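You operate a simulated robot arm through the tools that you are given. There is no shell and no other tool. Be economical: measure what you need, move in short steps, check, and stop when the job is done.

The job below is to be done with a simulated two-armed robot. You get a single attempt, and the scene is never put back.

## Task
Screw the lid back on the white jar.

It is judged by the outcome, as a careful person would: the job done as asked, and still so three seconds after it is handed in. It fails if anything else is knocked over, pushed out of place, dropped, spilled or broken. Lids that push on must go on centred and level and be pressed home; caps that screw on are set level and turned clockwise until they are tight.

## Robot
Two 7-joint arms with two-finger grippers on one trunk, on a base that drives. Base frame: it is fixed to the floor where the robot stands at the start and does not move with it; the origin is under the middle of the robot, x ahead of it, y to its left, z up. Lengths are in cm, angles in degrees, forces in N, time in s.
The left shoulder is at the start at [4, 16.3, 113], the right one opposite. With the tool pointing down near the work surface each hand reaches from about 26 to 72 cm from the robot's upright axis, wherever it stands, measured 20 degrees to its own side. Payload 2.45 kg a hand.
The TCP of each hand is the grasp point between the finger pads, 2.6 cm short of the fingertips. In the tool frame z runs along the fingers and y along their closing line. The gripper opens to 9.6 cm. The gripper's body begins 6.9 cm behind the TCP.
Orientation is that of the tool frame in the base frame, as a unit quaternion [w, x, y, z]. With the fingers straight down and closing along the base's y, the tool's x points along the base's -x, its y along +y and its z along -z.

## Interface
- The arms move only by the tool arm_command. It takes "left_moves", "right_moves" or both (then of equal length, played together; a hand with none holds still); each is a list of rows, each a list of 3 entries, a list of its own where there are three numbers: the shift along the tool's x, y, z in units of 20 mm (1.0 is 20 mm), then the turn, a rotation vector about the tool's x, y, z in units of 5 degrees (1.0 is 5 degrees), then the gripper command, from -1 (shut) to 1 (fully open), values between in proportion. In form: [[[dx, dy, dz], [wx, wy, wz], gripper], ...]. A call has 1 to 8 rows; each row shifts and turns the commanded pose from where the row before left it, along the tool's axes as they then stand. A call with a number of a shift or a turn outside -1 to 1 is refused whole. Each row takes 0.2 s and may step no farther than 5 cm and 8.6 degrees from the row before; otherwise, or with a gripper value out of range, the whole call is refused. Where a pose cannot be reached the arm comes as near as it can. A force on the tool above 40 N (or 10 N above the force at the start of the call, whichever is more), or a blocked arm, ends the call early, and 0.2 s more pass. The fingers move at their own pace and stop on an object; they squeeze with about 23 N. The grip force told is the motor's: it shows also when the fingers shut on nothing. Time passes only in rows, and 0.2 s behind the last, so rows that do not move let the fingers close. The reply holds the time, the measured pose of the TCP, the force on the tool along the base axes, the opening and the grip force, in the units named above and with some noise, with the torque about the TCP (base axes, N m) and any sound that the robot's microphone picked up.
- Cameras (640 x 400 px; columns grow to the right, rows downward): "scene" is now at [9.79, 2.13, 160.92]; the picture's right is [0.14, -0.99, 0.00], its down [-0.82, -0.11, -0.56] and it looks along [0.56, 0.08, -0.83] (base axes); focal length 286 px, centre (320, 200). "left" rides on the left gripper at [8.2, -0.3, -9.8] in its tool frame; the picture's right is [0.04, 1.00, 0.00], its down [-0.73, 0.03, -0.68] and it looks along [-0.68, 0.03, 0.73] (tool axes); focal length 256 px, centre (320, 200). "right" rides on the right gripper at [8.2, 0.3, -9.8] in its tool frame; the picture's right is [-0.04, 1.00, 0.00], its down [-0.73, -0.03, -0.68] and it looks along [-0.68, -0.03, 0.73] (tool axes); focal length 256 px, centre (320, 200). There is no depth. A picture from a camera that has moved, and an enlarged one, comes with that camera's place and axes in the base frame and with its lens. The place of the scene camera against the robot may be out by one fixed shift of up to 1.8 cm in any direction.
- capture(camera): a new picture of that camera. No time passes.
- slide_trunk(by): slides the trunk up (or, below 0, down) by that many cm; the arms and the scene camera ride with it, the base frame stays. It gives what a move gives, with no picture.
- base_move(legs): drives the robot by 1 to 6 legs, each [ahead, left, turn to the left] in cm, cm and degrees, along the robot's own axes; the way and the turn of a leg run together, so that a leg with both is an arc; at most 150 cm and 180 degrees a leg. The arms and the cameras ride along, it lands a little off, and it stops where it bumps. It gives what a move gives.
- aim_head(pan, tilt): turns the head with the scene camera to pan (to the left, within 120 degrees either way) and tilt (down, from -29 to 69), counted from straight ahead of the robot. It gives what a move gives.
- close_up(camera, box): a new picture of the part [left, top, right, bottom] of that camera's present view, enlarged. No time passes.
- hand_in(): hands the job in; it is judged then, once.

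Work in short steps. Places have to be worked out from the pictures, the camera data and where the tool is seen: move nearer, look again, correct. Check each grasp and each placing, and mend what went wrong. You have 120 turns and 108 pictures in all, those below and enlarged ones among them. Open the grippers and draw the arms clear of the work before you hand the job in, unless the task says otherwise; then end with one line.

The tools are called after "Request:" by a JSON object that holds its "name" and its "arguments". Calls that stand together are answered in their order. arm_command: Moves the arms, as the interface text tells. Its arguments: {"type":"object","properties":{"left_moves":{"type":"array"},"right_moves":{"type":"array"}},"required":[]} The other tools are called the same way: slide_trunk (by) slides the trunk up or down; base_move (legs) drives the base; aim_head (pan, tilt) turns the head that bears the scene camera; capture (camera) takes a picture; close_up (camera, box) takes an enlarged picture of a part of a camera's view; hand_in () hands the job in.

At the start:

```text
time_s: 0.0
left_ee_pos: [42.13, 31.04, 105.98]
left_tcp_rot: [-0.001, 0.0, 1.0, 0.0]
left_wrist_force: [-0.1, 0.9, 0.9]
left_torque: [-0.02, 0.0, 0.0]
left_opening: 9.62
left_grip_force: 0.1
right_ee_pos: [37.9, -5.39, 102.32]
right_tcp_rot: [0.0, 0.0, 1.0, 0.0]
right_wrist_force: [-0.3, 0.0, 0.6]
right_torque: [0.0, -0.01, 0.04]
right_opening: 9.61
right_grip_force: 0.2
trunk travel left (down, up): [-30.0, 26.7]
robot x, y, heading: [0.11, -0.35, -0.2]
head pan, tilt: [7.9, 55.6]
```

scene: 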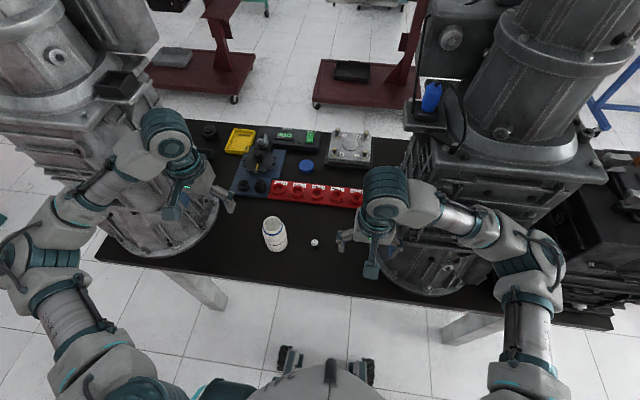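
right: 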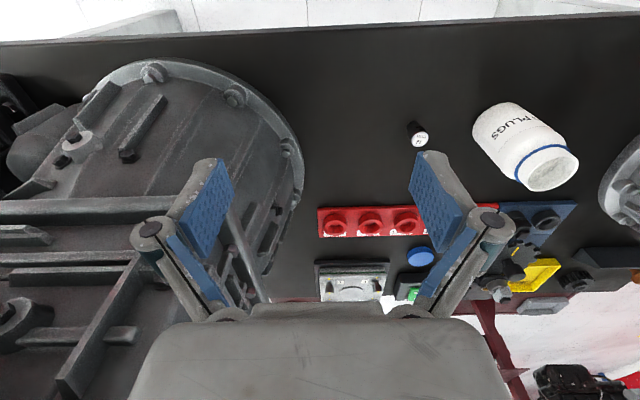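
left: 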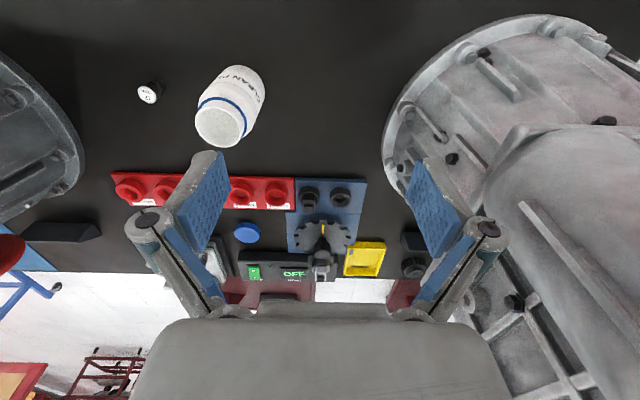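

I start with enlarged views of the jar, the small white-topped item and the blue disc, to identify the lid.

Request:
{"name": "close_up", "arguments": {"camera": "scene", "box": [220, 110, 400, 270]}}

Request:
{"name": "close_up", "arguments": {"camera": "left", "box": [100, 40, 400, 300]}}

Request:
{"name": "close_up", "arguments": {"camera": "right", "box": [300, 80, 600, 310]}}

```text
2.50 times, centred on (310, 190) of scene
camera zoom: at [9.79, 2.13, 160.92], right [0.14, -0.99, 0.0], down [-0.82, -0.11, -0.56], along [0.56, 0.08, -0.83], focal length 716 px, centre (345, 225)
```

zoom: 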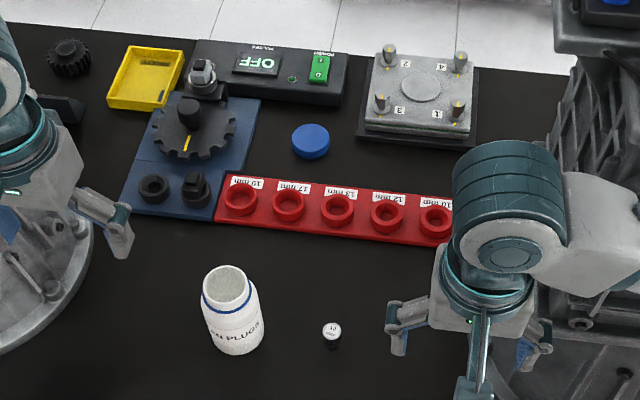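

```text
1.54 times, centred on (250, 170) of left
camera zoom: at [34.04, 30.61, 115.71], right [-0.04, 1.0, 0.0], down [0.73, 0.03, 0.68], along [0.68, 0.03, -0.73], focal length 394 px, centre (428, 246)
```

zoom: 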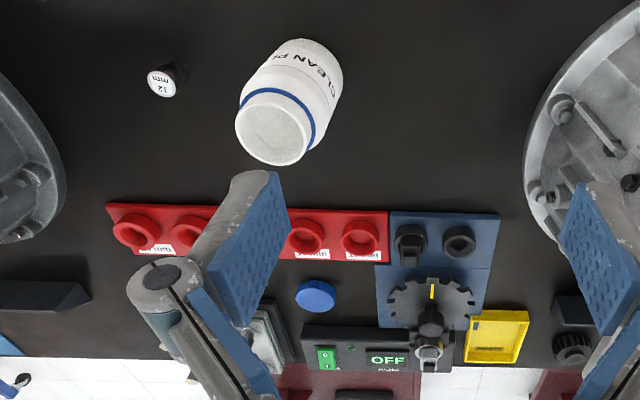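

```text
1.74 times, centred on (450, 195) of right
camera zoom: at [29.73, -4.97, 112.11], right [0.04, 1.0, 0.0], down [0.73, -0.03, 0.68], along [0.68, -0.03, -0.73], focal length 445 px, centre (94, 209)
```

zoom: 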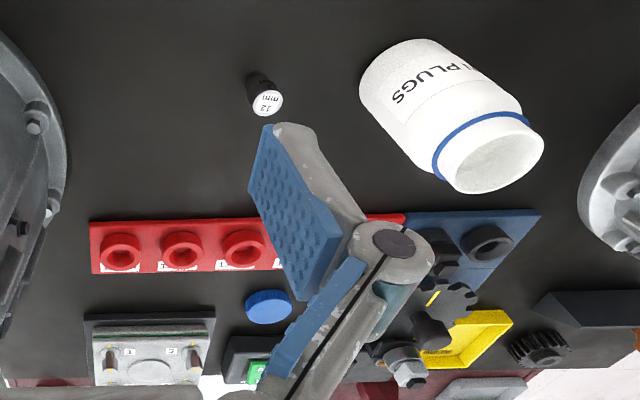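

The blue disc at about (80, 16, 78) is the lid, which matches the jar's blue ring. The jar's mouth is at about (48, 20, 89). The lid is just out of reach, so I drive 16 cm ahead and look from there.

Request:
{"name": "base_move", "arguments": {"legs": [[16, 0, 0]]}}

Request:
{"name": "capture", "arguments": {"camera": "left"}}

Request:
{"name": "capture", "arguments": {"camera": "scene"}}

```text
time_s: 1.1
left_ee_pos: [47.3, 29.45, 106.69]
left_tcp_rot: [0.008, 0.01, 1.0, 0.001]
left_wrist_force: [0.0, 1.1, 0.9]
left_torque: [-0.07, -0.03, 0.01]
left_opening: 9.59
left_grip_force: 0.0
right_ee_pos: [40.85, -5.75, 102.41]
right_tcp_rot: [0.008, -0.021, 1.0, -0.004]
right_wrist_force: [0.4, -0.5, -0.1]
right_torque: [-0.02, 0.04, 0.0]
right_opening: 9.6
right_grip_force: 0.0
trunk travel left (down, up): [-30.0, 26.7]
robot x, y, heading: [5.23, -0.4, -1.2]
head pan, tilt: [7.9, 55.6]
stopped in leg 1: the robot was blocked; the commanded pose is now the measured one
```

```text
101 pictures are left
camera left: at [38.94, 29.14, 116.36], right [-0.02, 1.0, 0.0], down [0.72, 0.01, 0.69], along [0.69, 0.01, -0.73], focal length 256 px, centre (320, 200)
```

left: 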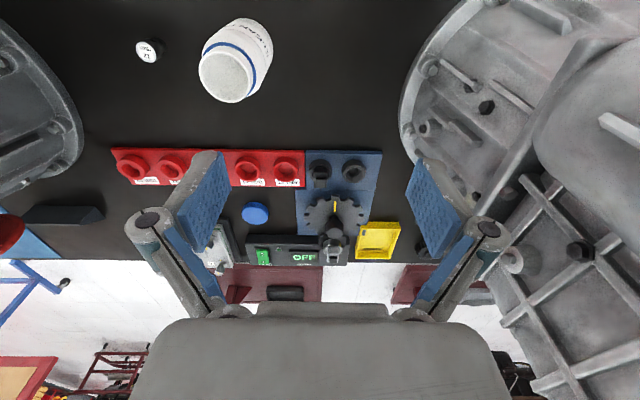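

```text
100 pictures are left
camera scene: at [8.7, 8.14, 161.38], right [0.11, -0.99, 0.05], down [-0.8, -0.12, -0.59], along [0.59, 0.03, -0.81], focal length 286 px, centre (320, 200)
```

scene: 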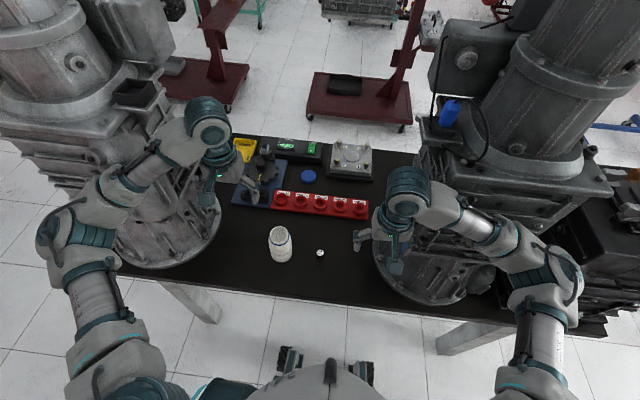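

The base stopped 5 cm in, and the right arm lagged, so an arm probably touched a machine. I look closer before moving again.

Request:
{"name": "close_up", "arguments": {"camera": "scene", "box": [340, 120, 620, 330]}}

Request:
{"name": "close_up", "arguments": {"camera": "scene", "box": [0, 60, 280, 280]}}

Request:
{"name": "capture", "arguments": {"camera": "right"}}

```text
1.90 times, centred on (480, 225) of scene
camera zoom: at [8.7, 8.14, 161.38], right [0.11, -0.99, 0.05], down [-0.8, -0.12, -0.59], along [0.59, 0.03, -0.81], focal length 546 px, centre (15, 152)
```

zoom: 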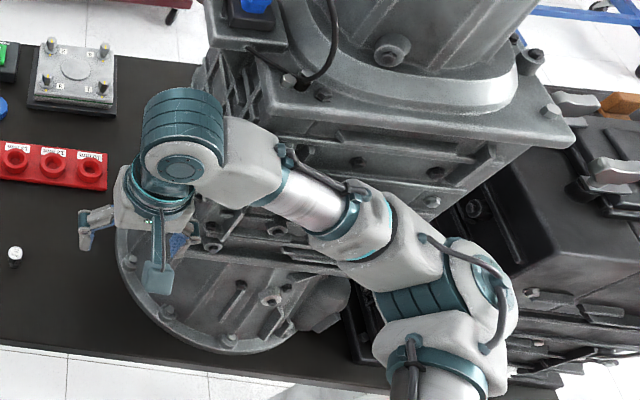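

```text
1.82 times, centred on (140, 170) of scene
camera zoom: at [8.7, 8.14, 161.38], right [0.11, -0.99, 0.05], down [-0.8, -0.12, -0.59], along [0.59, 0.03, -0.81], focal length 521 px, centre (647, 254)
```

zoom: 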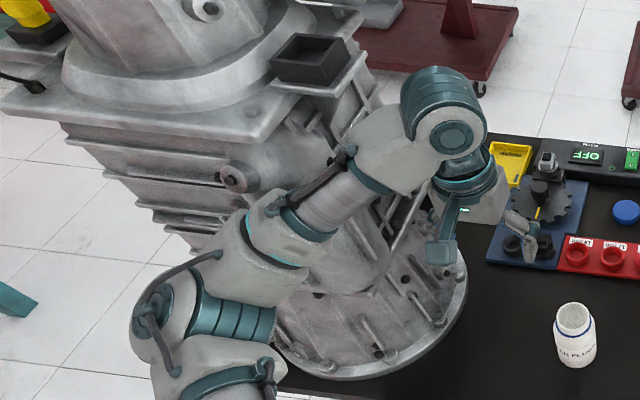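

```text
97 pictures are left
camera right: at [32.47, -5.68, 112.1], right [0.0, 1.0, -0.01], down [0.72, 0.01, 0.69], along [0.69, 0.0, -0.72], focal length 256 px, centre (320, 200)
```

right: 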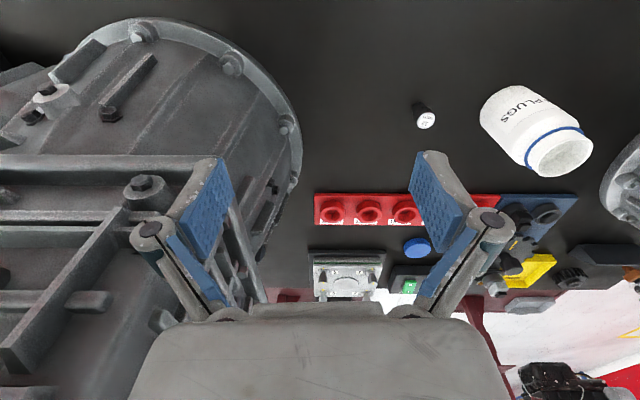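

The right forearm lies against the right-hand gearbox, and nothing has visibly moved. I back off, then pull the right hand in toward the robot before trying again.

Request:
{"name": "base_move", "arguments": {"legs": [[-5, 0, 1]]}}

Request:
{"name": "arm_command", "arguments": {"right_moves": [[[1, 0, 0], [0, 0, 0], 1], [[1, 0, 0], [0, 0, 0], 1], [[1, 0, 0], [0, 0, 0], 1], [[1, 0, 0], [0, 0, 0], 1], [[1, 0, 0], [0, 0, 0], 1], [[1, 0, 0], [0, 0, 0], 1]]}}

Request:
{"name": "capture", "arguments": {"camera": "scene"}}

```text
time_s: 2.0
left_ee_pos: [44.23, 29.07, 105.89]
left_tcp_rot: [-0.007, 0.001, 1.0, 0.01]
left_wrist_force: [-0.7, 0.3, -0.3]
left_torque: [-0.1, -0.04, 0.0]
left_opening: 9.6
left_grip_force: 0.1
right_ee_pos: [38.92, -6.76, 100.77]
right_tcp_rot: [-0.013, -0.015, 1.0, 0.003]
right_wrist_force: [-0.4, 0.0, 0.0]
right_torque: [0.09, -0.05, 0.01]
right_opening: 9.61
right_grip_force: 0.0
trunk travel left (down, up): [-30.0, 26.7]
robot x, y, heading: [0.95, -0.24, -0.4]
head pan, tilt: [7.9, 55.6]
```

```text
time_s: 3.4
left_ee_pos: [44.13, 28.1, 106.17]
left_tcp_rot: [-0.007, 0.003, 1.0, 0.013]
left_wrist_force: [0.2, -0.1, -0.3]
left_torque: [0.04, 0.0, 0.03]
left_opening: 9.61
left_grip_force: 0.0
right_ee_pos: [26.98, -8.09, 101.1]
right_tcp_rot: [-0.014, -0.015, 1.0, 0.006]
right_wrist_force: [-0.9, -0.7, 1.1]
right_torque: [0.04, 0.01, 0.0]
right_opening: 9.61
right_grip_force: 0.0
trunk travel left (down, up): [-30.0, 26.7]
robot x, y, heading: [0.93, -0.45, -0.5]
head pan, tilt: [7.9, 55.6]
```

```text
96 pictures are left
camera scene: at [10.43, 0.89, 160.93], right [0.13, -0.99, 0.0], down [-0.82, -0.11, -0.56], along [0.56, 0.08, -0.83], focal length 286 px, centre (320, 200)
```

scene: 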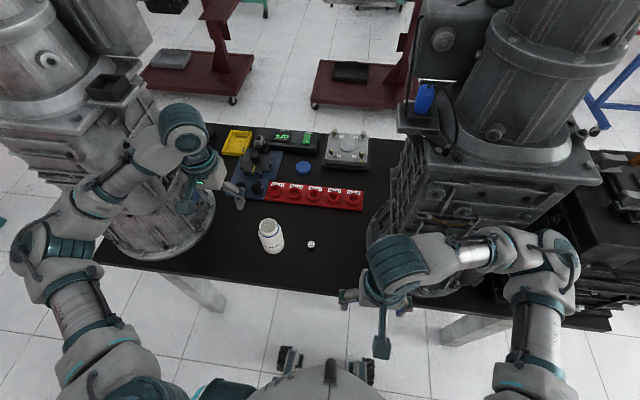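

The right arm is tucked in. Now I bring the left hand inward, away from the left gearbox, and drive ahead again.

Request:
{"name": "arm_command", "arguments": {"left_moves": [[[0, -1, 0], [0, 0, 0], 1], [[0, -1, 0], [0, 0, 0], 1], [[0, -1, 0], [0, 0, 0], 1], [[0, -1, 0], [0, 0, 0], 1], [[0, -1, 0], [0, 0, 0], 1], [[0, -1, 0], [0, 0, 0], 1]]}}

Request:
{"name": "base_move", "arguments": {"legs": [[14, 0, 0]]}}

Request:
{"name": "capture", "arguments": {"camera": "scene"}}

```text
time_s: 4.8
left_ee_pos: [44.1, 18.77, 105.3]
left_tcp_rot: [-0.007, 0.0, 1.0, 0.003]
left_wrist_force: [-0.4, 0.6, 0.0]
left_torque: [0.0, -0.01, 0.01]
left_opening: 9.6
left_grip_force: 0.1
right_ee_pos: [27.01, -5.51, 101.35]
right_tcp_rot: [-0.014, -0.016, 1.0, -0.005]
right_wrist_force: [0.1, -0.2, 0.3]
right_torque: [-0.01, 0.0, 0.01]
right_opening: 9.63
right_grip_force: 0.1
trunk travel left (down, up): [-30.0, 26.7]
robot x, y, heading: [0.79, 0.28, -0.1]
head pan, tilt: [7.9, 55.6]
```

```text
time_s: 5.8
left_ee_pos: [48.91, 15.89, 105.96]
left_tcp_rot: [-0.004, 0.006, 1.0, 0.014]
left_wrist_force: [-0.2, 1.1, 0.2]
left_torque: [-0.15, -0.03, -0.03]
left_opening: 9.58
left_grip_force: 0.0
right_ee_pos: [31.15, -8.02, 100.54]
right_tcp_rot: [-0.023, -0.015, 1.0, 0.002]
right_wrist_force: [0.7, 0.3, 0.0]
right_torque: [0.01, -0.03, -0.01]
right_opening: 9.56
right_grip_force: 0.1
trunk travel left (down, up): [-30.0, 26.7]
robot x, y, heading: [5.73, -0.04, -0.6]
head pan, tilt: [7.9, 55.6]
stopped in leg 1: the robot was blocked; the commanded pose is now the measured one
```

```text
95 pictures are left
camera scene: at [13.15, 4.63, 161.05], right [0.13, -0.99, 0.02], down [-0.81, -0.12, -0.57], along [0.57, 0.06, -0.82], focal length 286 px, centre (320, 200)
```

scene: 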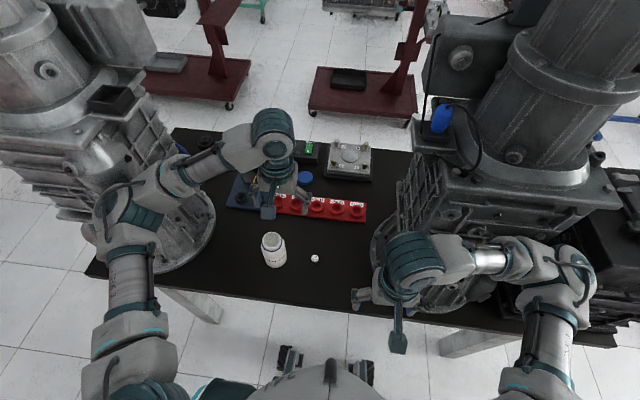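

The head pose shows the upper body being pushed, so the right arm is still catching the gearbox. The gap between the gearboxes is centred at about y=18. I'll back off, shift left and turn right, so the left shoulder leads into the gap and the right arm swings away from the table.

Request:
{"name": "base_move", "arguments": {"legs": [[-12, 0, 0], [0, 10, 0], [0, 0, -30]]}}

Request:
{"name": "capture", "arguments": {"camera": "scene"}}

```text
time_s: 9.2
left_ee_pos: [41.89, 3.57, 105.23]
left_tcp_rot: [-0.008, 0.261, 0.965, 0.009]
left_wrist_force: [0.3, 0.2, -1.2]
left_torque: [-0.03, 0.03, 0.01]
left_opening: 9.59
left_grip_force: 0.1
right_ee_pos: [14.57, -8.51, 100.4]
right_tcp_rot: [-0.029, 0.241, 0.97, 0.006]
right_wrist_force: [0.4, 0.4, -0.2]
right_torque: [-0.03, 0.04, 0.0]
right_opening: 9.6
right_grip_force: 0.1
trunk travel left (down, up): [-30.0, 26.7]
robot x, y, heading: [-4.82, 10.17, -30.0]
head pan, tilt: [7.9, 55.6]
```

```text
94 pictures are left
camera scene: at [5.9, 9.85, 160.81], right [-0.38, -0.92, 0.02], down [-0.77, 0.3, -0.56], along [0.51, -0.23, -0.83], focal length 286 px, centre (320, 200)
```

scene: 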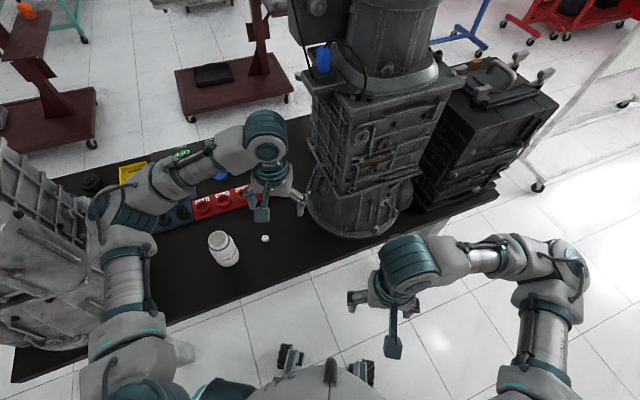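

It's clear now. I shift the left hand a little left, away from the right gearbox, then drive straight into the gap in base +x.

Request:
{"name": "arm_command", "arguments": {"left_moves": [[[0, 1, 0], [0, 0, 0], 1], [[0, 1, 0], [0, 0, 0], 1], [[0, 1, 0], [0, 0, 0], 1], [[0, 1, 0], [0, 0, 0], 1]]}}

Request:
{"name": "base_move", "arguments": {"legs": [[13, 5, 0]]}}

Request:
{"name": "capture", "arguments": {"camera": "scene"}}

Request:
{"name": "capture", "arguments": {"camera": "left"}}

```text
time_s: 10.2
left_ee_pos: [43.6, 7.54, 106.34]
left_tcp_rot: [0.0, 0.262, 0.965, 0.025]
left_wrist_force: [-0.3, -0.7, -0.6]
left_torque: [0.06, -0.04, -0.03]
left_opening: 9.59
left_grip_force: 0.1
right_ee_pos: [12.32, -11.16, 100.47]
right_tcp_rot: [-0.022, 0.242, 0.97, 0.02]
right_wrist_force: [-0.4, -0.3, 0.0]
right_torque: [0.0, -0.05, -0.02]
right_opening: 9.62
right_grip_force: 0.1
trunk travel left (down, up): [-30.0, 26.7]
robot x, y, heading: [-5.61, 10.1, -30.3]
head pan, tilt: [7.9, 55.6]
```

```text
time_s: 11.5
left_ee_pos: [57.62, 6.34, 106.27]
left_tcp_rot: [0.0, 0.26, 0.965, 0.021]
left_wrist_force: [0.7, 0.1, -0.1]
left_torque: [0.04, 0.02, 0.0]
left_opening: 9.6
left_grip_force: 0.0
right_ee_pos: [26.39, -12.59, 100.38]
right_tcp_rot: [-0.021, 0.239, 0.971, 0.018]
right_wrist_force: [1.1, -0.2, -0.6]
right_torque: [0.02, 0.04, 0.01]
right_opening: 9.59
right_grip_force: 0.0
trunk travel left (down, up): [-30.0, 26.7]
robot x, y, heading: [8.59, 8.44, -30.1]
head pan, tilt: [7.9, 55.6]
```

```text
93 pictures are left
camera scene: at [16.26, 3.2, 160.94], right [-0.38, -0.92, -0.01], down [-0.76, 0.32, -0.56], along [0.52, -0.21, -0.83], focal length 286 px, centre (320, 200)
```

scene: 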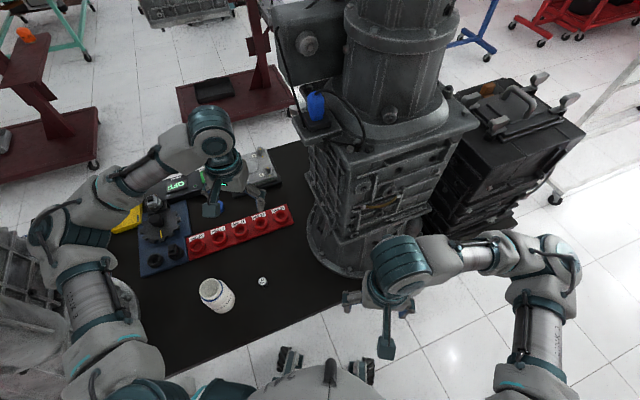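

```text
92 pictures are left
camera left: at [50.3, 9.63, 116.22], right [0.47, 0.88, 0.04], down [0.64, -0.37, 0.67], along [0.61, -0.29, -0.74], focal length 256 px, centre (320, 200)
```

left: 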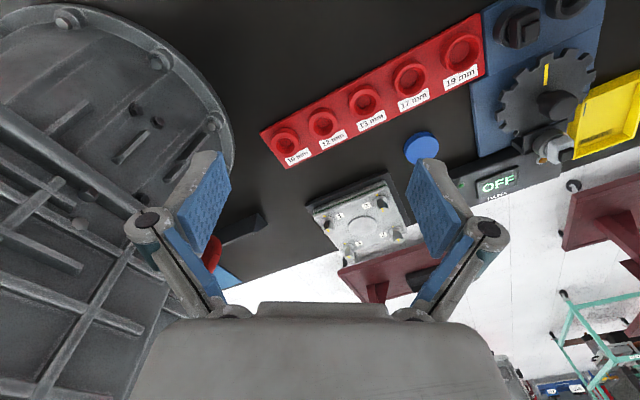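

The base is in place. I turn the left hand 30° so its fingers close along base y.

Request:
{"name": "arm_command", "arguments": {"left_moves": [[[0, 0, 0], [0, 0, -1], 1], [[0, 0, 0], [0, 0, -1], 1], [[0, 0, 0], [0, 0, -1], 1], [[0, 0, 0], [0, 0, -1], 1], [[0, 0, 0], [0, 0, -1], 1], [[0, 0, 0], [0, 0, -1], 1]]}}

```text
time_s: 12.9
left_ee_pos: [57.18, 6.15, 106.42]
left_tcp_rot: [0.006, 0.001, 1.0, 0.02]
left_wrist_force: [-1.0, -0.8, 1.0]
left_torque: [0.03, -0.05, -0.04]
left_opening: 9.6
left_grip_force: 0.1
right_ee_pos: [25.98, -12.76, 100.48]
right_tcp_rot: [-0.02, 0.241, 0.97, 0.016]
right_wrist_force: [-0.6, -1.2, -0.4]
right_torque: [0.03, 0.01, 0.0]
right_opening: 9.59
right_grip_force: 0.0
trunk travel left (down, up): [-30.0, 26.7]
robot x, y, heading: [8.13, 8.01, -30.4]
head pan, tilt: [7.9, 55.6]
```

The tool leans about 2° in roll. I correct that while moving toward the lid at a height of about 106.

Request:
{"name": "arm_command", "arguments": {"left_moves": [[[-1, 0.6, 0], [0.46, 0.14, 0], 1], [[-1, 0.6, 0], [0, 0, 0], 1], [[-1, 0.6, 0], [0, 0, 0], 1], [[-1, 0.6, 0], [0, 0, 0], 1], [[-1, 0.6, 0], [0, 0, 0], 1], [[-1, 0.6, 0], [0, 0, 0], 1], [[-1, 0.6, 0], [0, 0, 0], 1], [[-1, 0.6, 0], [0, 0, 0], 1]]}}

Request:
{"name": "capture", "arguments": {"camera": "left"}}

Request:
{"name": "capture", "arguments": {"camera": "scene"}}

```text
time_s: 14.7
left_ee_pos: [73.81, 16.27, 106.38]
left_tcp_rot: [-0.001, 0.001, 1.0, -0.002]
left_wrist_force: [0.5, -1.2, -0.2]
left_torque: [0.06, 0.05, 0.01]
left_opening: 9.6
left_grip_force: 0.1
right_ee_pos: [26.36, -12.3, 100.64]
right_tcp_rot: [-0.021, 0.24, 0.97, 0.014]
right_wrist_force: [-0.1, 0.3, -0.7]
right_torque: [0.02, 0.01, -0.02]
right_opening: 9.6
right_grip_force: 0.0
trunk travel left (down, up): [-30.0, 26.7]
robot x, y, heading: [8.6, 8.09, -30.1]
head pan, tilt: [7.9, 55.6]
```

```text
91 pictures are left
camera left: at [65.64, 15.99, 116.18], right [-0.04, 1.0, 0.0], down [0.74, 0.03, 0.68], along [0.68, 0.02, -0.74], focal length 256 px, centre (320, 200)
```

left: 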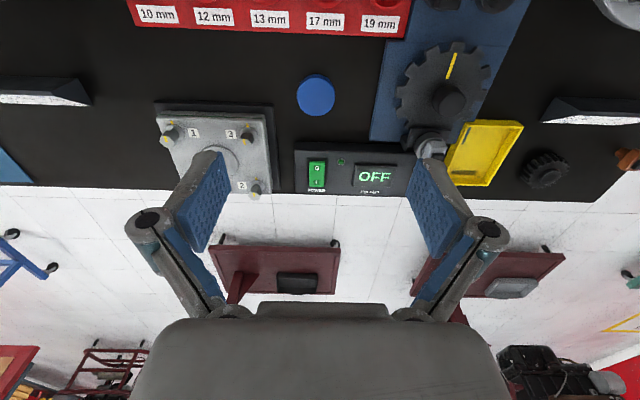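

```text
90 pictures are left
camera scene: at [16.86, 3.87, 160.92], right [-0.38, -0.92, 0.0], down [-0.76, 0.32, -0.56], along [0.52, -0.21, -0.83], focal length 286 px, centre (320, 200)
```

scene: 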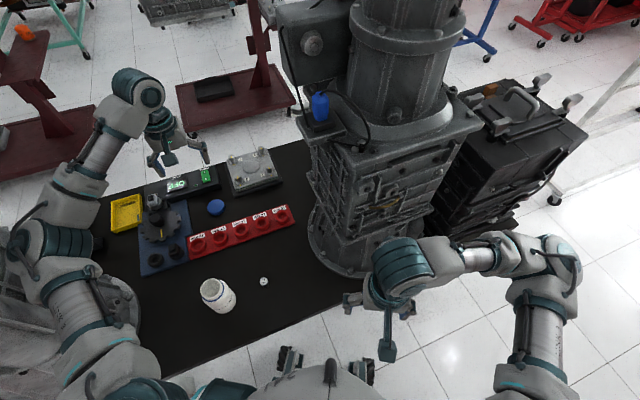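

The lid is at about (79.9, 15.7). I move above it, descending to about z=90 with the fingers partly open.

Request:
{"name": "arm_command", "arguments": {"left_moves": [[[-0.76, -0.07, 1], [0, 0, 0], 0.7], [[-0.76, -0.07, 1], [0, 0, 0], 0.7], [[-0.76, -0.07, 1], [0, 0, 0], 0.7], [[-0.76, -0.07, 1], [0, 0, 0], 0.7], [[0, 0, 1], [0, 0, 0], 0.7], [[0, 0, 1], [0, 0, 0], 0.7], [[0, 0, 1], [0, 0, 0], 0.7], [[0, 0, 1], [0, 0, 0], 0.7]]}}

Request:
{"name": "capture", "arguments": {"camera": "left"}}

Request:
{"name": "close_up", "arguments": {"camera": "scene", "box": [100, 100, 300, 225]}}

```text
time_s: 16.5
left_ee_pos: [79.93, 16.01, 90.14]
left_tcp_rot: [-0.002, 0.002, 1.0, -0.004]
left_wrist_force: [-0.4, 0.5, 0.4]
left_torque: [0.03, -0.02, 0.0]
left_opening: 8.16
left_grip_force: 0.0
right_ee_pos: [26.58, -11.91, 100.61]
right_tcp_rot: [-0.022, 0.239, 0.971, 0.012]
right_wrist_force: [0.4, -0.2, 0.5]
right_torque: [0.02, 0.02, 0.01]
right_opening: 9.59
right_grip_force: 0.1
trunk travel left (down, up): [-30.0, 26.7]
robot x, y, heading: [8.62, 8.21, -30.1]
head pan, tilt: [7.9, 55.6]
```

```text
89 pictures are left
camera left: at [71.84, 15.7, 99.97], right [-0.04, 1.0, -0.01], down [0.74, 0.03, 0.68], along [0.68, 0.02, -0.74], focal length 256 px, centre (320, 200)
```

left: 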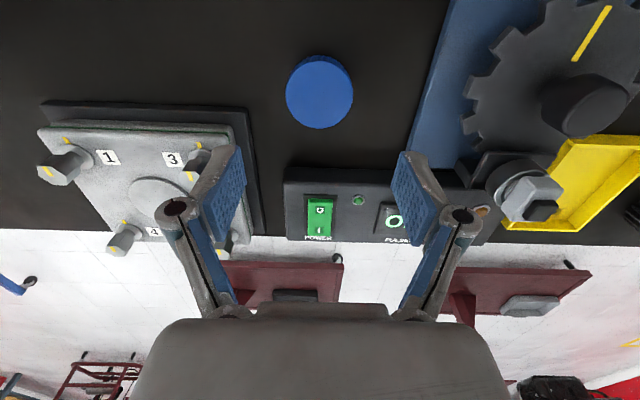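

```text
3.20 times, centred on (200, 162) of scene
camera zoom: at [17.16, 4.35, 160.92], right [-0.38, -0.92, 0.0], down [-0.76, 0.32, -0.56], along [0.52, -0.21, -0.83], focal length 917 px, centre (704, 320)
```

zoom: 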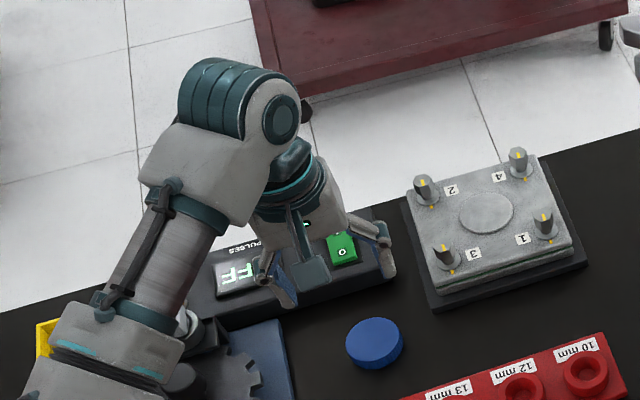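

I'm centred over the lid to within 2 mm. I descend to about z=81.5.

Request:
{"name": "arm_command", "arguments": {"left_moves": [[[0.1, -0.07, 1], [0, 0, 0], 0.7], [[0, 0, 1], [0, 0, 0], 0.7], [[0, 0, 1], [0, 0, 0], 0.7], [[0, 0, 1], [0, 0, 0], 0.7], [[0, 0, 0.3], [0, 0, 0], 0.7]]}}

Request:
{"name": "capture", "arguments": {"camera": "left"}}

Request:
{"name": "close_up", "arguments": {"camera": "scene", "box": [140, 140, 260, 240]}}

```text
time_s: 17.7
left_ee_pos: [79.92, 16.2, 81.39]
left_tcp_rot: [-0.003, 0.001, 1.0, -0.005]
left_wrist_force: [-0.6, 0.8, -0.8]
left_torque: [-0.01, -0.01, -0.01]
left_opening: 8.14
left_grip_force: 0.0
right_ee_pos: [26.82, -11.51, 100.57]
right_tcp_rot: [-0.021, 0.238, 0.971, 0.011]
right_wrist_force: [0.2, 0.4, 0.3]
right_torque: [-0.05, -0.01, -0.05]
right_opening: 9.57
right_grip_force: 0.1
trunk travel left (down, up): [-30.0, 26.7]
robot x, y, heading: [8.18, 8.33, -30.2]
head pan, tilt: [7.9, 55.6]
```

```text
87 pictures are left
camera left: at [71.81, 15.85, 91.27], right [-0.04, 1.0, -0.01], down [0.74, 0.03, 0.67], along [0.67, 0.02, -0.74], focal length 256 px, centre (320, 200)
```

left: 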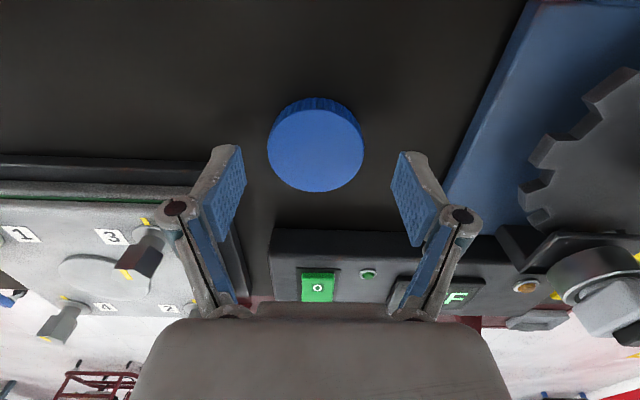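

```text
4.00 times, centred on (200, 190) of scene
camera zoom: at [17.4, 4.82, 160.92], right [-0.38, -0.92, 0.0], down [-0.77, 0.31, -0.56], along [0.52, -0.21, -0.83], focal length 1146 px, centre (800, 240)
```

zoom: 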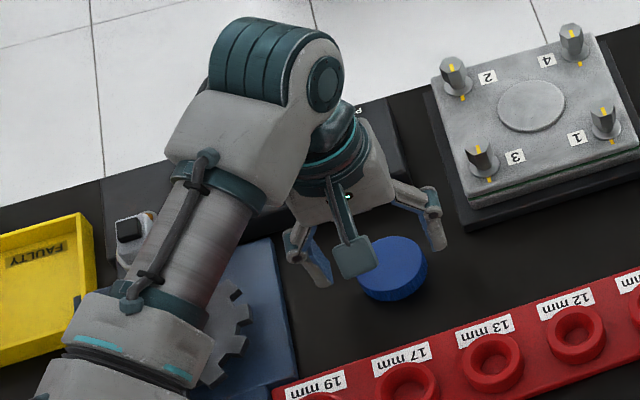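

The lid top is at z≈79, about 5.4 cm across and centred at about (79.45, 15.9). I correct the position and descend 1.6 cm so the fingertips straddle the rim.

Request:
{"name": "arm_command", "arguments": {"left_moves": [[[0.22, -0.14, 0], [0, 0, 0], 0.7], [[0, 0, 0.4], [0, 0, 0], 0.7], [[0, 0, 0.4], [0, 0, 0], 0.7]]}}

Request:
{"name": "capture", "arguments": {"camera": "left"}}

Request:
{"name": "close_up", "arguments": {"camera": "scene", "box": [180, 175, 250, 225]}}

```text
time_s: 18.5
left_ee_pos: [79.35, 15.84, 79.85]
left_tcp_rot: [-0.003, 0.002, 1.0, -0.005]
left_wrist_force: [-0.1, 0.4, -1.3]
left_torque: [-0.02, 0.03, 0.02]
left_opening: 8.16
left_grip_force: 0.0
right_ee_pos: [26.81, -11.38, 100.68]
right_tcp_rot: [-0.023, 0.24, 0.971, 0.011]
right_wrist_force: [-0.4, 0.0, 0.0]
right_torque: [0.01, -0.01, -0.01]
right_opening: 9.61
right_grip_force: 0.1
trunk travel left (down, up): [-30.0, 26.7]
robot x, y, heading: [8.44, 8.03, -30.2]
head pan, tilt: [7.9, 55.6]
```

```text
85 pictures are left
camera left: at [71.29, 15.52, 89.69], right [-0.04, 1.0, -0.01], down [0.74, 0.03, 0.67], along [0.67, 0.02, -0.74], focal length 256 px, centre (320, 200)
```

left: 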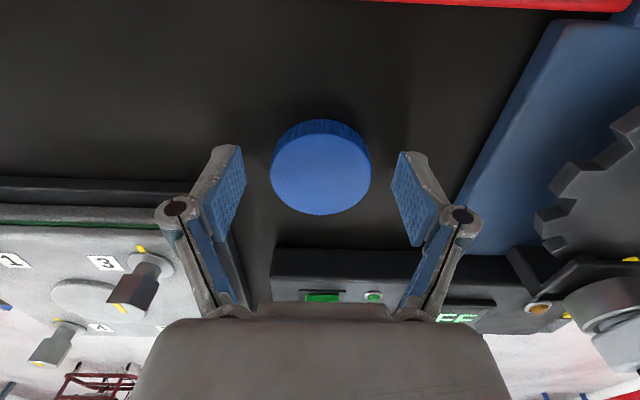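

```text
8.00 times, centred on (215, 200) of scene
camera zoom: at [17.42, 4.81, 160.92], right [-0.38, -0.92, 0.0], down [-0.77, 0.31, -0.56], along [0.52, -0.21, -0.83], focal length 2292 px, centre (1160, 200)
```

zoom: 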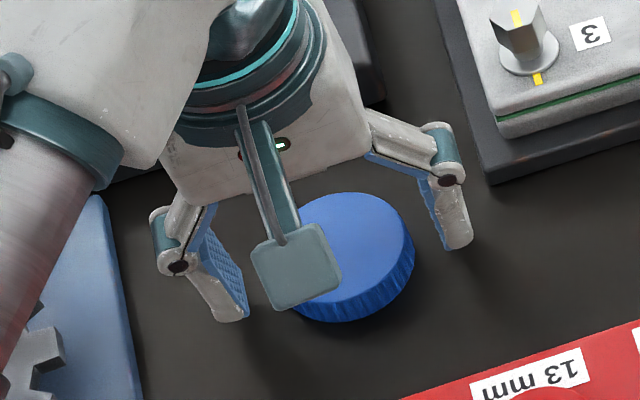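

It's well centred, with the lid top about 1 cm above the fingertips. I go down 0.6 cm more and close.

Request:
{"name": "arm_command", "arguments": {"left_moves": [[[0, 0, 0.3], [0, 0, 0], 0.7], [[0, 0, 0], [0, 0, 0], 0.1], [[0, 0, 0], [0, 0, 0], -1], [[0, 0, 0], [0, 0, 0], -1], [[0, 0, 0], [0, 0, 0], -1]]}}

Request:
{"name": "capture", "arguments": {"camera": "left"}}

```text
time_s: 19.7
left_ee_pos: [79.33, 15.82, 79.4]
left_tcp_rot: [-0.003, 0.001, 1.0, -0.004]
left_wrist_force: [2.9, 5.2, 12.4]
left_torque: [0.39, -0.15, -0.03]
left_opening: 5.44
left_grip_force: 23.0
right_ee_pos: [26.7, -11.43, 100.69]
right_tcp_rot: [-0.021, 0.239, 0.971, 0.011]
right_wrist_force: [1.1, -0.2, 0.1]
right_torque: [0.0, 0.01, 0.01]
right_opening: 9.6
right_grip_force: 0.1
trunk travel left (down, up): [-30.0, 26.7]
robot x, y, heading: [8.23, 8.52, -30.3]
head pan, tilt: [7.9, 55.6]
```

```text
83 pictures are left
camera left: at [71.25, 15.58, 89.2], right [-0.04, 1.0, -0.01], down [0.74, 0.03, 0.68], along [0.68, 0.02, -0.74], focal length 256 px, centre (320, 200)
```

left: 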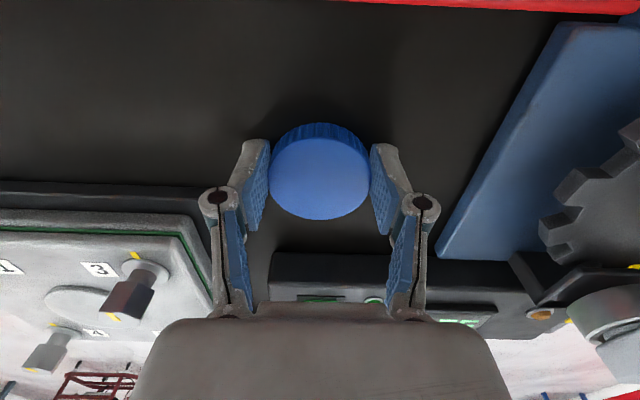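

The lid is gripped, but the fingertips touched the table (12 N), so they're level with the lid's bottom. I regrip 5 mm higher so the tips clear the jar's shoulder later.

Request:
{"name": "arm_command", "arguments": {"left_moves": [[[0, 0, 0], [0, 0, 0], 0.5], [[0, 0, -0.3], [0, 0, 0], 0.5], [[0, 0, 0], [0, 0, 0], -1], [[0, 0, 0], [0, 0, 0], -1], [[0, 0, 0], [0, 0, 0], -1]]}}

Request:
{"name": "capture", "arguments": {"camera": "left"}}

```text
time_s: 20.9
left_ee_pos: [79.37, 15.78, 79.85]
left_tcp_rot: [-0.003, 0.001, 1.0, -0.004]
left_wrist_force: [-0.2, 0.1, -0.1]
left_torque: [0.02, -0.02, 0.0]
left_opening: 5.43
left_grip_force: 22.6
right_ee_pos: [26.61, -11.55, 100.67]
right_tcp_rot: [-0.022, 0.24, 0.971, 0.011]
right_wrist_force: [-1.0, -0.6, -0.7]
right_torque: [0.01, 0.01, 0.03]
right_opening: 9.6
right_grip_force: 0.0
trunk travel left (down, up): [-30.0, 26.7]
robot x, y, heading: [8.63, 8.19, -30.2]
head pan, tilt: [7.9, 55.6]
```

```text
82 pictures are left
camera left: at [71.23, 15.53, 89.66], right [-0.04, 1.0, -0.01], down [0.74, 0.03, 0.67], along [0.67, 0.02, -0.74], focal length 256 px, centre (320, 200)
```

left: 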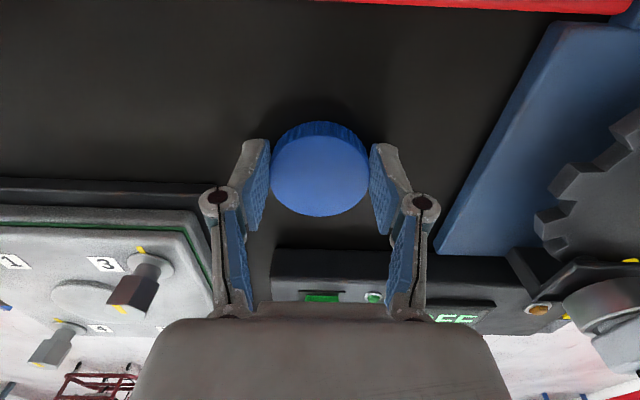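

The grip is good. I lift straight up.

Request:
{"name": "arm_command", "arguments": {"left_moves": [[[0, 0, -1], [0, 0, 0], -1], [[0, 0, -1], [0, 0, 0], -1], [[0, 0, -1], [0, 0, 0], -1], [[0, 0, -1], [0, 0, 0], -1], [[0, 0, -1], [0, 0, 0], -1], [[0, 0, -1], [0, 0, 0], -1], [[0, 0, -1], [0, 0, 0], -1], [[0, 0, -1], [0, 0, 0], -1]]}}

Request:
{"name": "arm_command", "arguments": {"left_moves": [[[1, 0, -1], [0, 0, 0], -1], [[1, 0, -1], [0, 0, 0], -1], [[1, 0, -1], [0, 0, 0], -1], [[1, 0, -1], [0, 0, 0], -1], [[1, 0, -1], [0, 0, 0], -1], [[1, 0, 0], [0, 0, 0], -1], [[1, 0, 0], [0, 0, 0], -1], [[1, 0, 0], [0, 0, 0], -1]]}}

Request:
{"name": "capture", "arguments": {"camera": "left"}}

Request:
{"name": "capture", "arguments": {"camera": "scene"}}

```text
time_s: 22.7
left_ee_pos: [79.42, 16.13, 95.83]
left_tcp_rot: [-0.003, 0.0, 1.0, -0.005]
left_wrist_force: [0.5, 0.8, 0.0]
left_torque: [-0.02, -0.03, 0.0]
left_opening: 5.43
left_grip_force: 22.5
right_ee_pos: [26.74, -11.47, 100.64]
right_tcp_rot: [-0.022, 0.239, 0.971, 0.013]
right_wrist_force: [0.0, -0.6, 0.3]
right_torque: [0.04, -0.03, 0.04]
right_opening: 9.61
right_grip_force: 0.0
trunk travel left (down, up): [-30.0, 26.7]
robot x, y, heading: [8.42, 8.07, -30.3]
head pan, tilt: [7.9, 55.6]
```

```text
time_s: 24.5
left_ee_pos: [63.78, 13.56, 105.69]
left_tcp_rot: [-0.008, 0.01, 1.0, 0.003]
left_wrist_force: [-0.6, 1.5, 0.0]
left_torque: [-0.13, -0.02, 0.02]
left_opening: 5.44
left_grip_force: 23.0
right_ee_pos: [27.04, -13.19, 100.18]
right_tcp_rot: [-0.024, 0.242, 0.97, 0.017]
right_wrist_force: [0.3, 0.7, -0.6]
right_torque: [-0.05, -0.01, -0.02]
right_opening: 9.61
right_grip_force: 0.0
trunk travel left (down, up): [-30.0, 26.7]
robot x, y, heading: [9.25, 8.23, -30.5]
head pan, tilt: [7.9, 55.6]
```

```text
81 pictures are left
camera left: at [55.77, 13.33, 115.54], right [-0.02, 1.0, 0.01], down [0.74, 0.01, 0.67], along [0.67, 0.02, -0.74], focal length 256 px, centre (320, 200)
```

left: 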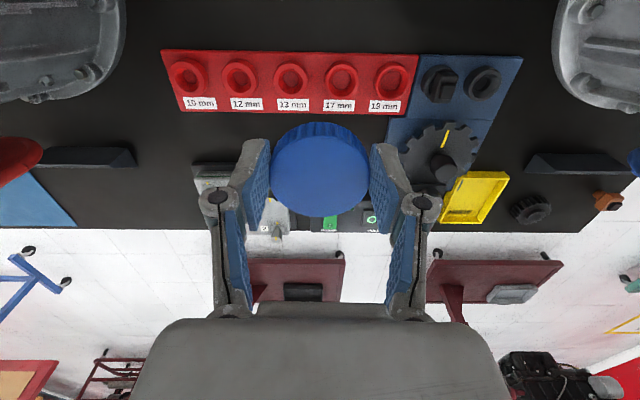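

```text
80 pictures are left
camera scene: at [18.04, 0.33, 160.7], right [-0.39, -0.92, -0.02], down [-0.76, 0.33, -0.55], along [0.52, -0.19, -0.83], focal length 286 px, centre (320, 200)
```

scene: 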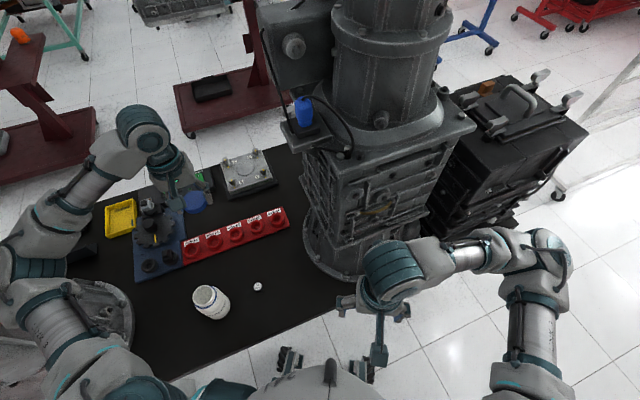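

The lid is held securely. I drive back, keeping the -30° heading, so that both arms can work at the jar away from the gearboxes.

Request:
{"name": "base_move", "arguments": {"legs": [[-11, -3, 0]]}}

Request:
{"name": "capture", "arguments": {"camera": "scene"}}

Request:
{"name": "capture", "arguments": {"camera": "right"}}

```text
time_s: 25.7
left_ee_pos: [59.1, 9.87, 105.62]
left_tcp_rot: [-0.008, 0.198, 0.979, -0.039]
left_wrist_force: [0.9, 1.2, -0.5]
left_torque: [0.01, 0.13, 0.0]
left_opening: 5.44
left_grip_force: 22.8
right_ee_pos: [22.49, -13.62, 101.71]
right_tcp_rot: [0.023, 0.271, 0.955, -0.122]
right_wrist_force: [197.9, -391.2, -106.2]
right_torque: [26.04, 9.56, 13.77]
right_opening: 9.58
right_grip_force: 0.0
trunk travel left (down, up): [-30.0, 26.7]
robot x, y, heading: [6.85, 14.2, -42.6]
head pan, tilt: [7.9, 55.6]
stopped in leg 1: the robot was blocked; the commanded pose is now the measured one
```

```text
79 pictures are left
camera scene: at [15.53, -3.25, 160.64], right [-0.57, -0.82, -0.06], down [-0.68, 0.51, -0.52], along [0.46, -0.26, -0.85], focal length 286 px, centre (320, 200)
```

scene: 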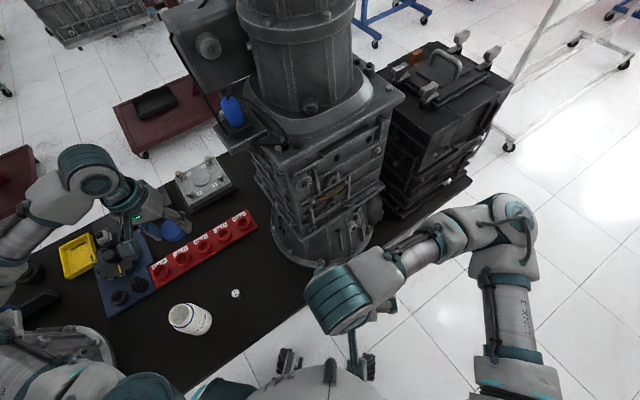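

```text
78 pictures are left
camera right: at [15.96, -6.78, 110.43], right [0.56, 0.8, -0.22], down [0.63, -0.23, 0.74], along [0.55, -0.55, -0.63], focal length 256 px, centre (320, 200)
```

right: 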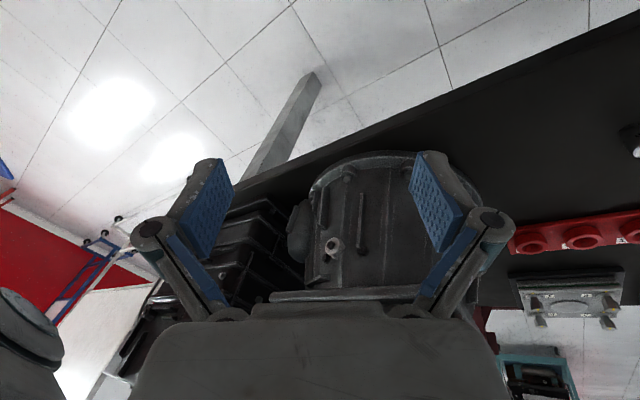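

The base got caught and twisted, and the right wrist shows a large force. I check the resting forces and look around before anything else.

Request:
{"name": "arm_command", "arguments": {"left_moves": [[[0, 0, 0], [0, 0, 0], -1]], "right_moves": [[[0, 0, 0], [0, 0, 0], 1]]}}

Request:
{"name": "close_up", "arguments": {"camera": "scene", "box": [0, 120, 260, 400]}}

Request:
{"name": "close_up", "arguments": {"camera": "scene", "box": [250, 180, 560, 400]}}

```text
time_s: 26.0
left_ee_pos: [59.59, 8.7, 104.69]
left_tcp_rot: [-0.017, 0.251, 0.965, -0.073]
left_wrist_force: [3.2, 1.5, 1.1]
left_torque: [-0.16, 0.29, -0.03]
left_opening: 5.44
left_grip_force: 23.0
right_ee_pos: [24.33, -14.58, 102.34]
right_tcp_rot: [0.012, 0.274, 0.948, -0.159]
right_wrist_force: [166.5, -387.6, -104.4]
right_torque: [23.36, 6.8, 13.39]
right_opening: 9.57
right_grip_force: 0.0
trunk travel left (down, up): [-30.0, 26.7]
robot x, y, heading: [8.52, 13.64, -44.9]
head pan, tilt: [7.9, 55.6]
stopped in row 1 (left hand): the arm was blocked; the commanded pose is now the measured one
```

```text
1.43 times, centred on (130, 260) of scene
camera zoom: at [16.66, -5.03, 160.46], right [-0.6, -0.8, -0.06], down [-0.66, 0.54, -0.52], along [0.45, -0.27, -0.85], focal length 409 px, centre (591, 114)
```

zoom: 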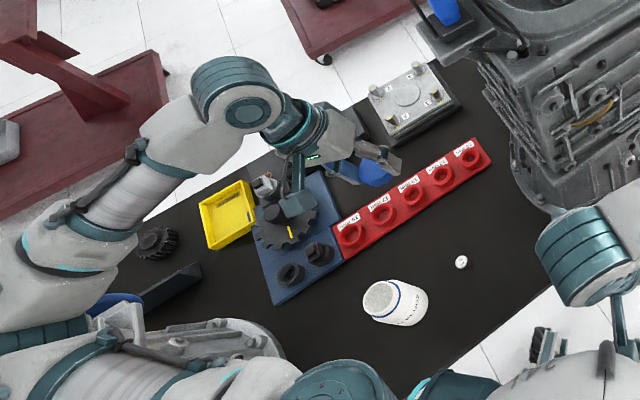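

```text
1.82 times, centred on (405, 290) of scene
camera zoom: at [16.66, -5.03, 160.46], right [-0.6, -0.8, -0.06], down [-0.66, 0.54, -0.52], along [0.45, -0.27, -0.85], focal length 521 px, centre (166, 36)
```

zoom: 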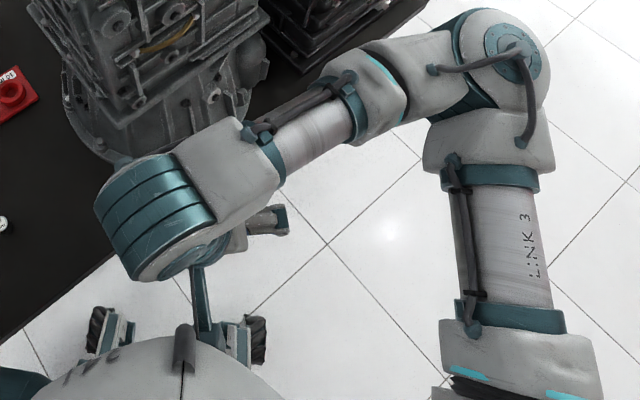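

The left elbow has hooked on the left gearbox, which is turning the base. I move the base away from it, straight in -y, to free the elbow.

Request:
{"name": "base_move", "arguments": {"legs": [[4, -4, 0]]}}

Request:
{"name": "capture", "arguments": {"camera": "scene"}}

```text
time_s: 26.8
left_ee_pos: [59.85, 5.62, 102.59]
left_tcp_rot: [-0.053, 0.325, 0.931, -0.161]
left_wrist_force: [-0.3, 0.4, 2.7]
left_torque: [0.03, -0.01, 0.01]
left_opening: 5.46
left_grip_force: 22.7
right_ee_pos: [27.58, -16.97, 104.7]
right_tcp_rot: [-0.005, 0.35, 0.911, -0.218]
right_wrist_force: [121.2, -357.3, -65.8]
right_torque: [22.82, 5.97, 10.51]
right_opening: 9.6
right_grip_force: 0.0
trunk travel left (down, up): [-30.0, 26.7]
robot x, y, heading: [12.26, 11.63, -49.9]
head pan, tilt: [7.9, 55.6]
stopped in leg 1: the robot was blocked; the commanded pose is now the measured one
```

```text
75 pictures are left
camera scene: at [18.74, -8.04, 160.56], right [-0.67, -0.74, -0.06], down [-0.61, 0.6, -0.51], along [0.42, -0.3, -0.86], focal length 286 px, centre (320, 200)
```

scene: 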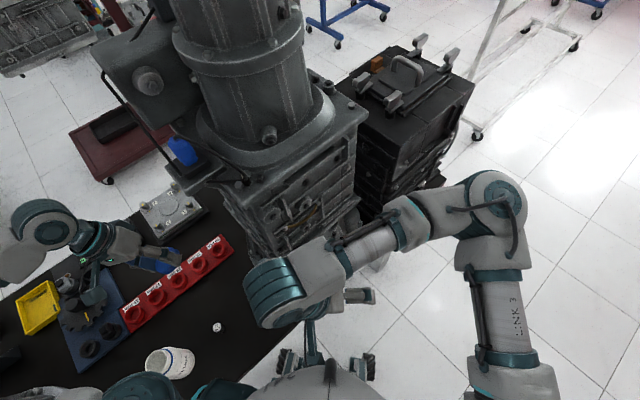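

The right hand seems jammed against the robot's own torso, since the force pushes it forward in the robot frame. I ease it forward by small steps and watch the force.

Request:
{"name": "arm_command", "arguments": {"right_moves": [[[-0.8, -0.3, 0], [0, 0, 0], 1], [[-0.8, -0.3, 0], [0, 0, 0], 1]]}}

Request:
{"name": "capture", "arguments": {"camera": "right"}}

Request:
{"name": "capture", "arguments": {"camera": "left"}}

```text
time_s: 27.0
left_ee_pos: [60.04, 5.6, 100.91]
left_tcp_rot: [-0.08, 0.332, 0.916, -0.21]
left_wrist_force: [0.5, 0.5, 1.2]
left_torque: [0.01, -0.02, -0.03]
left_opening: 5.43
left_grip_force: 23.1
right_ee_pos: [28.52, -16.71, 105.74]
right_tcp_rot: [-0.01, 0.464, 0.854, -0.235]
right_wrist_force: [61.8, -317.3, 13.1]
right_torque: [24.02, 4.66, -0.92]
right_opening: 9.58
right_grip_force: 0.1
trunk travel left (down, up): [-30.0, 26.7]
robot x, y, heading: [13.99, 12.4, -52.9]
head pan, tilt: [7.9, 55.6]
stopped in row 1 (right hand): the force on the tool passed its limit at 405 N (the readings are from after the stop); the commanded pose is now the measured one
```

```text
74 pictures are left
camera right: at [26.42, -6.22, 112.72], right [0.81, 0.43, -0.4], down [0.55, -0.33, 0.76], along [0.19, -0.84, -0.51], focal length 256 px, centre (320, 200)
```

right: 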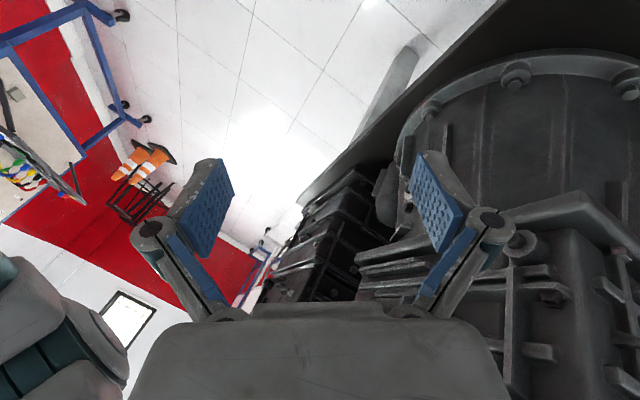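

```text
73 pictures are left
camera left: at [56.45, 13.78, 109.91], right [0.54, 0.71, -0.44], down [0.77, -0.23, 0.59], along [0.32, -0.66, -0.68], focal length 256 px, centre (320, 200)
```

left: 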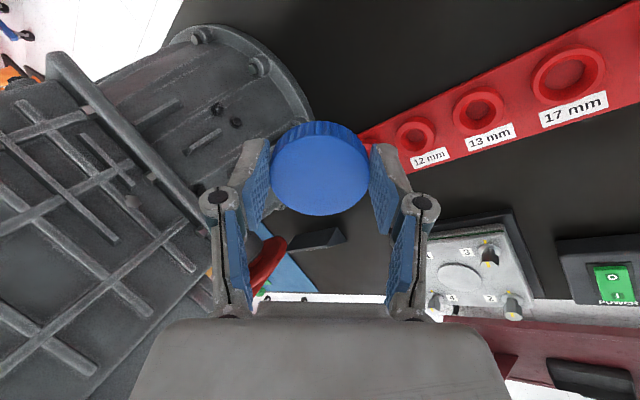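

The left arm must be wedged somewhere out of view. I turn the head left to see it.

Request:
{"name": "aim_head", "arguments": {"pan": 60, "tilt": 50}}

Request:
{"name": "capture", "arguments": {"camera": "scene"}}

```text
time_s: 28.2
left_ee_pos: [60.31, 5.69, 101.02]
left_tcp_rot: [-0.082, 0.328, 0.917, -0.21]
left_wrist_force: [-1.1, -0.9, 0.0]
left_torque: [-0.01, -0.08, -0.01]
left_opening: 5.45
left_grip_force: 22.6
right_ee_pos: [29.19, -16.04, 106.41]
right_tcp_rot: [-0.016, 0.45, 0.863, -0.231]
right_wrist_force: [114.1, -280.2, 114.6]
right_torque: [36.13, 11.35, -2.99]
right_opening: 9.58
right_grip_force: 0.2
trunk travel left (down, up): [-30.0, 26.7]
robot x, y, heading: [13.35, 11.98, -52.3]
head pan, tilt: [60.0, 50.0]
```

```text
72 pictures are left
camera scene: at [22.58, -3.07, 161.16], right [0.14, -0.99, -0.09], down [-0.76, -0.04, -0.65], along [0.63, 0.16, -0.76], focal length 286 px, centre (320, 200)
```

scene: 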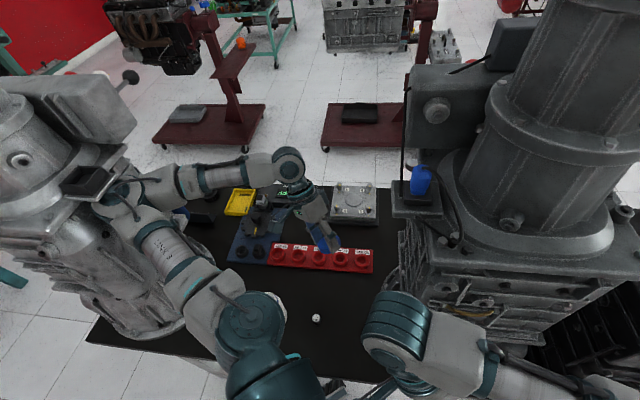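

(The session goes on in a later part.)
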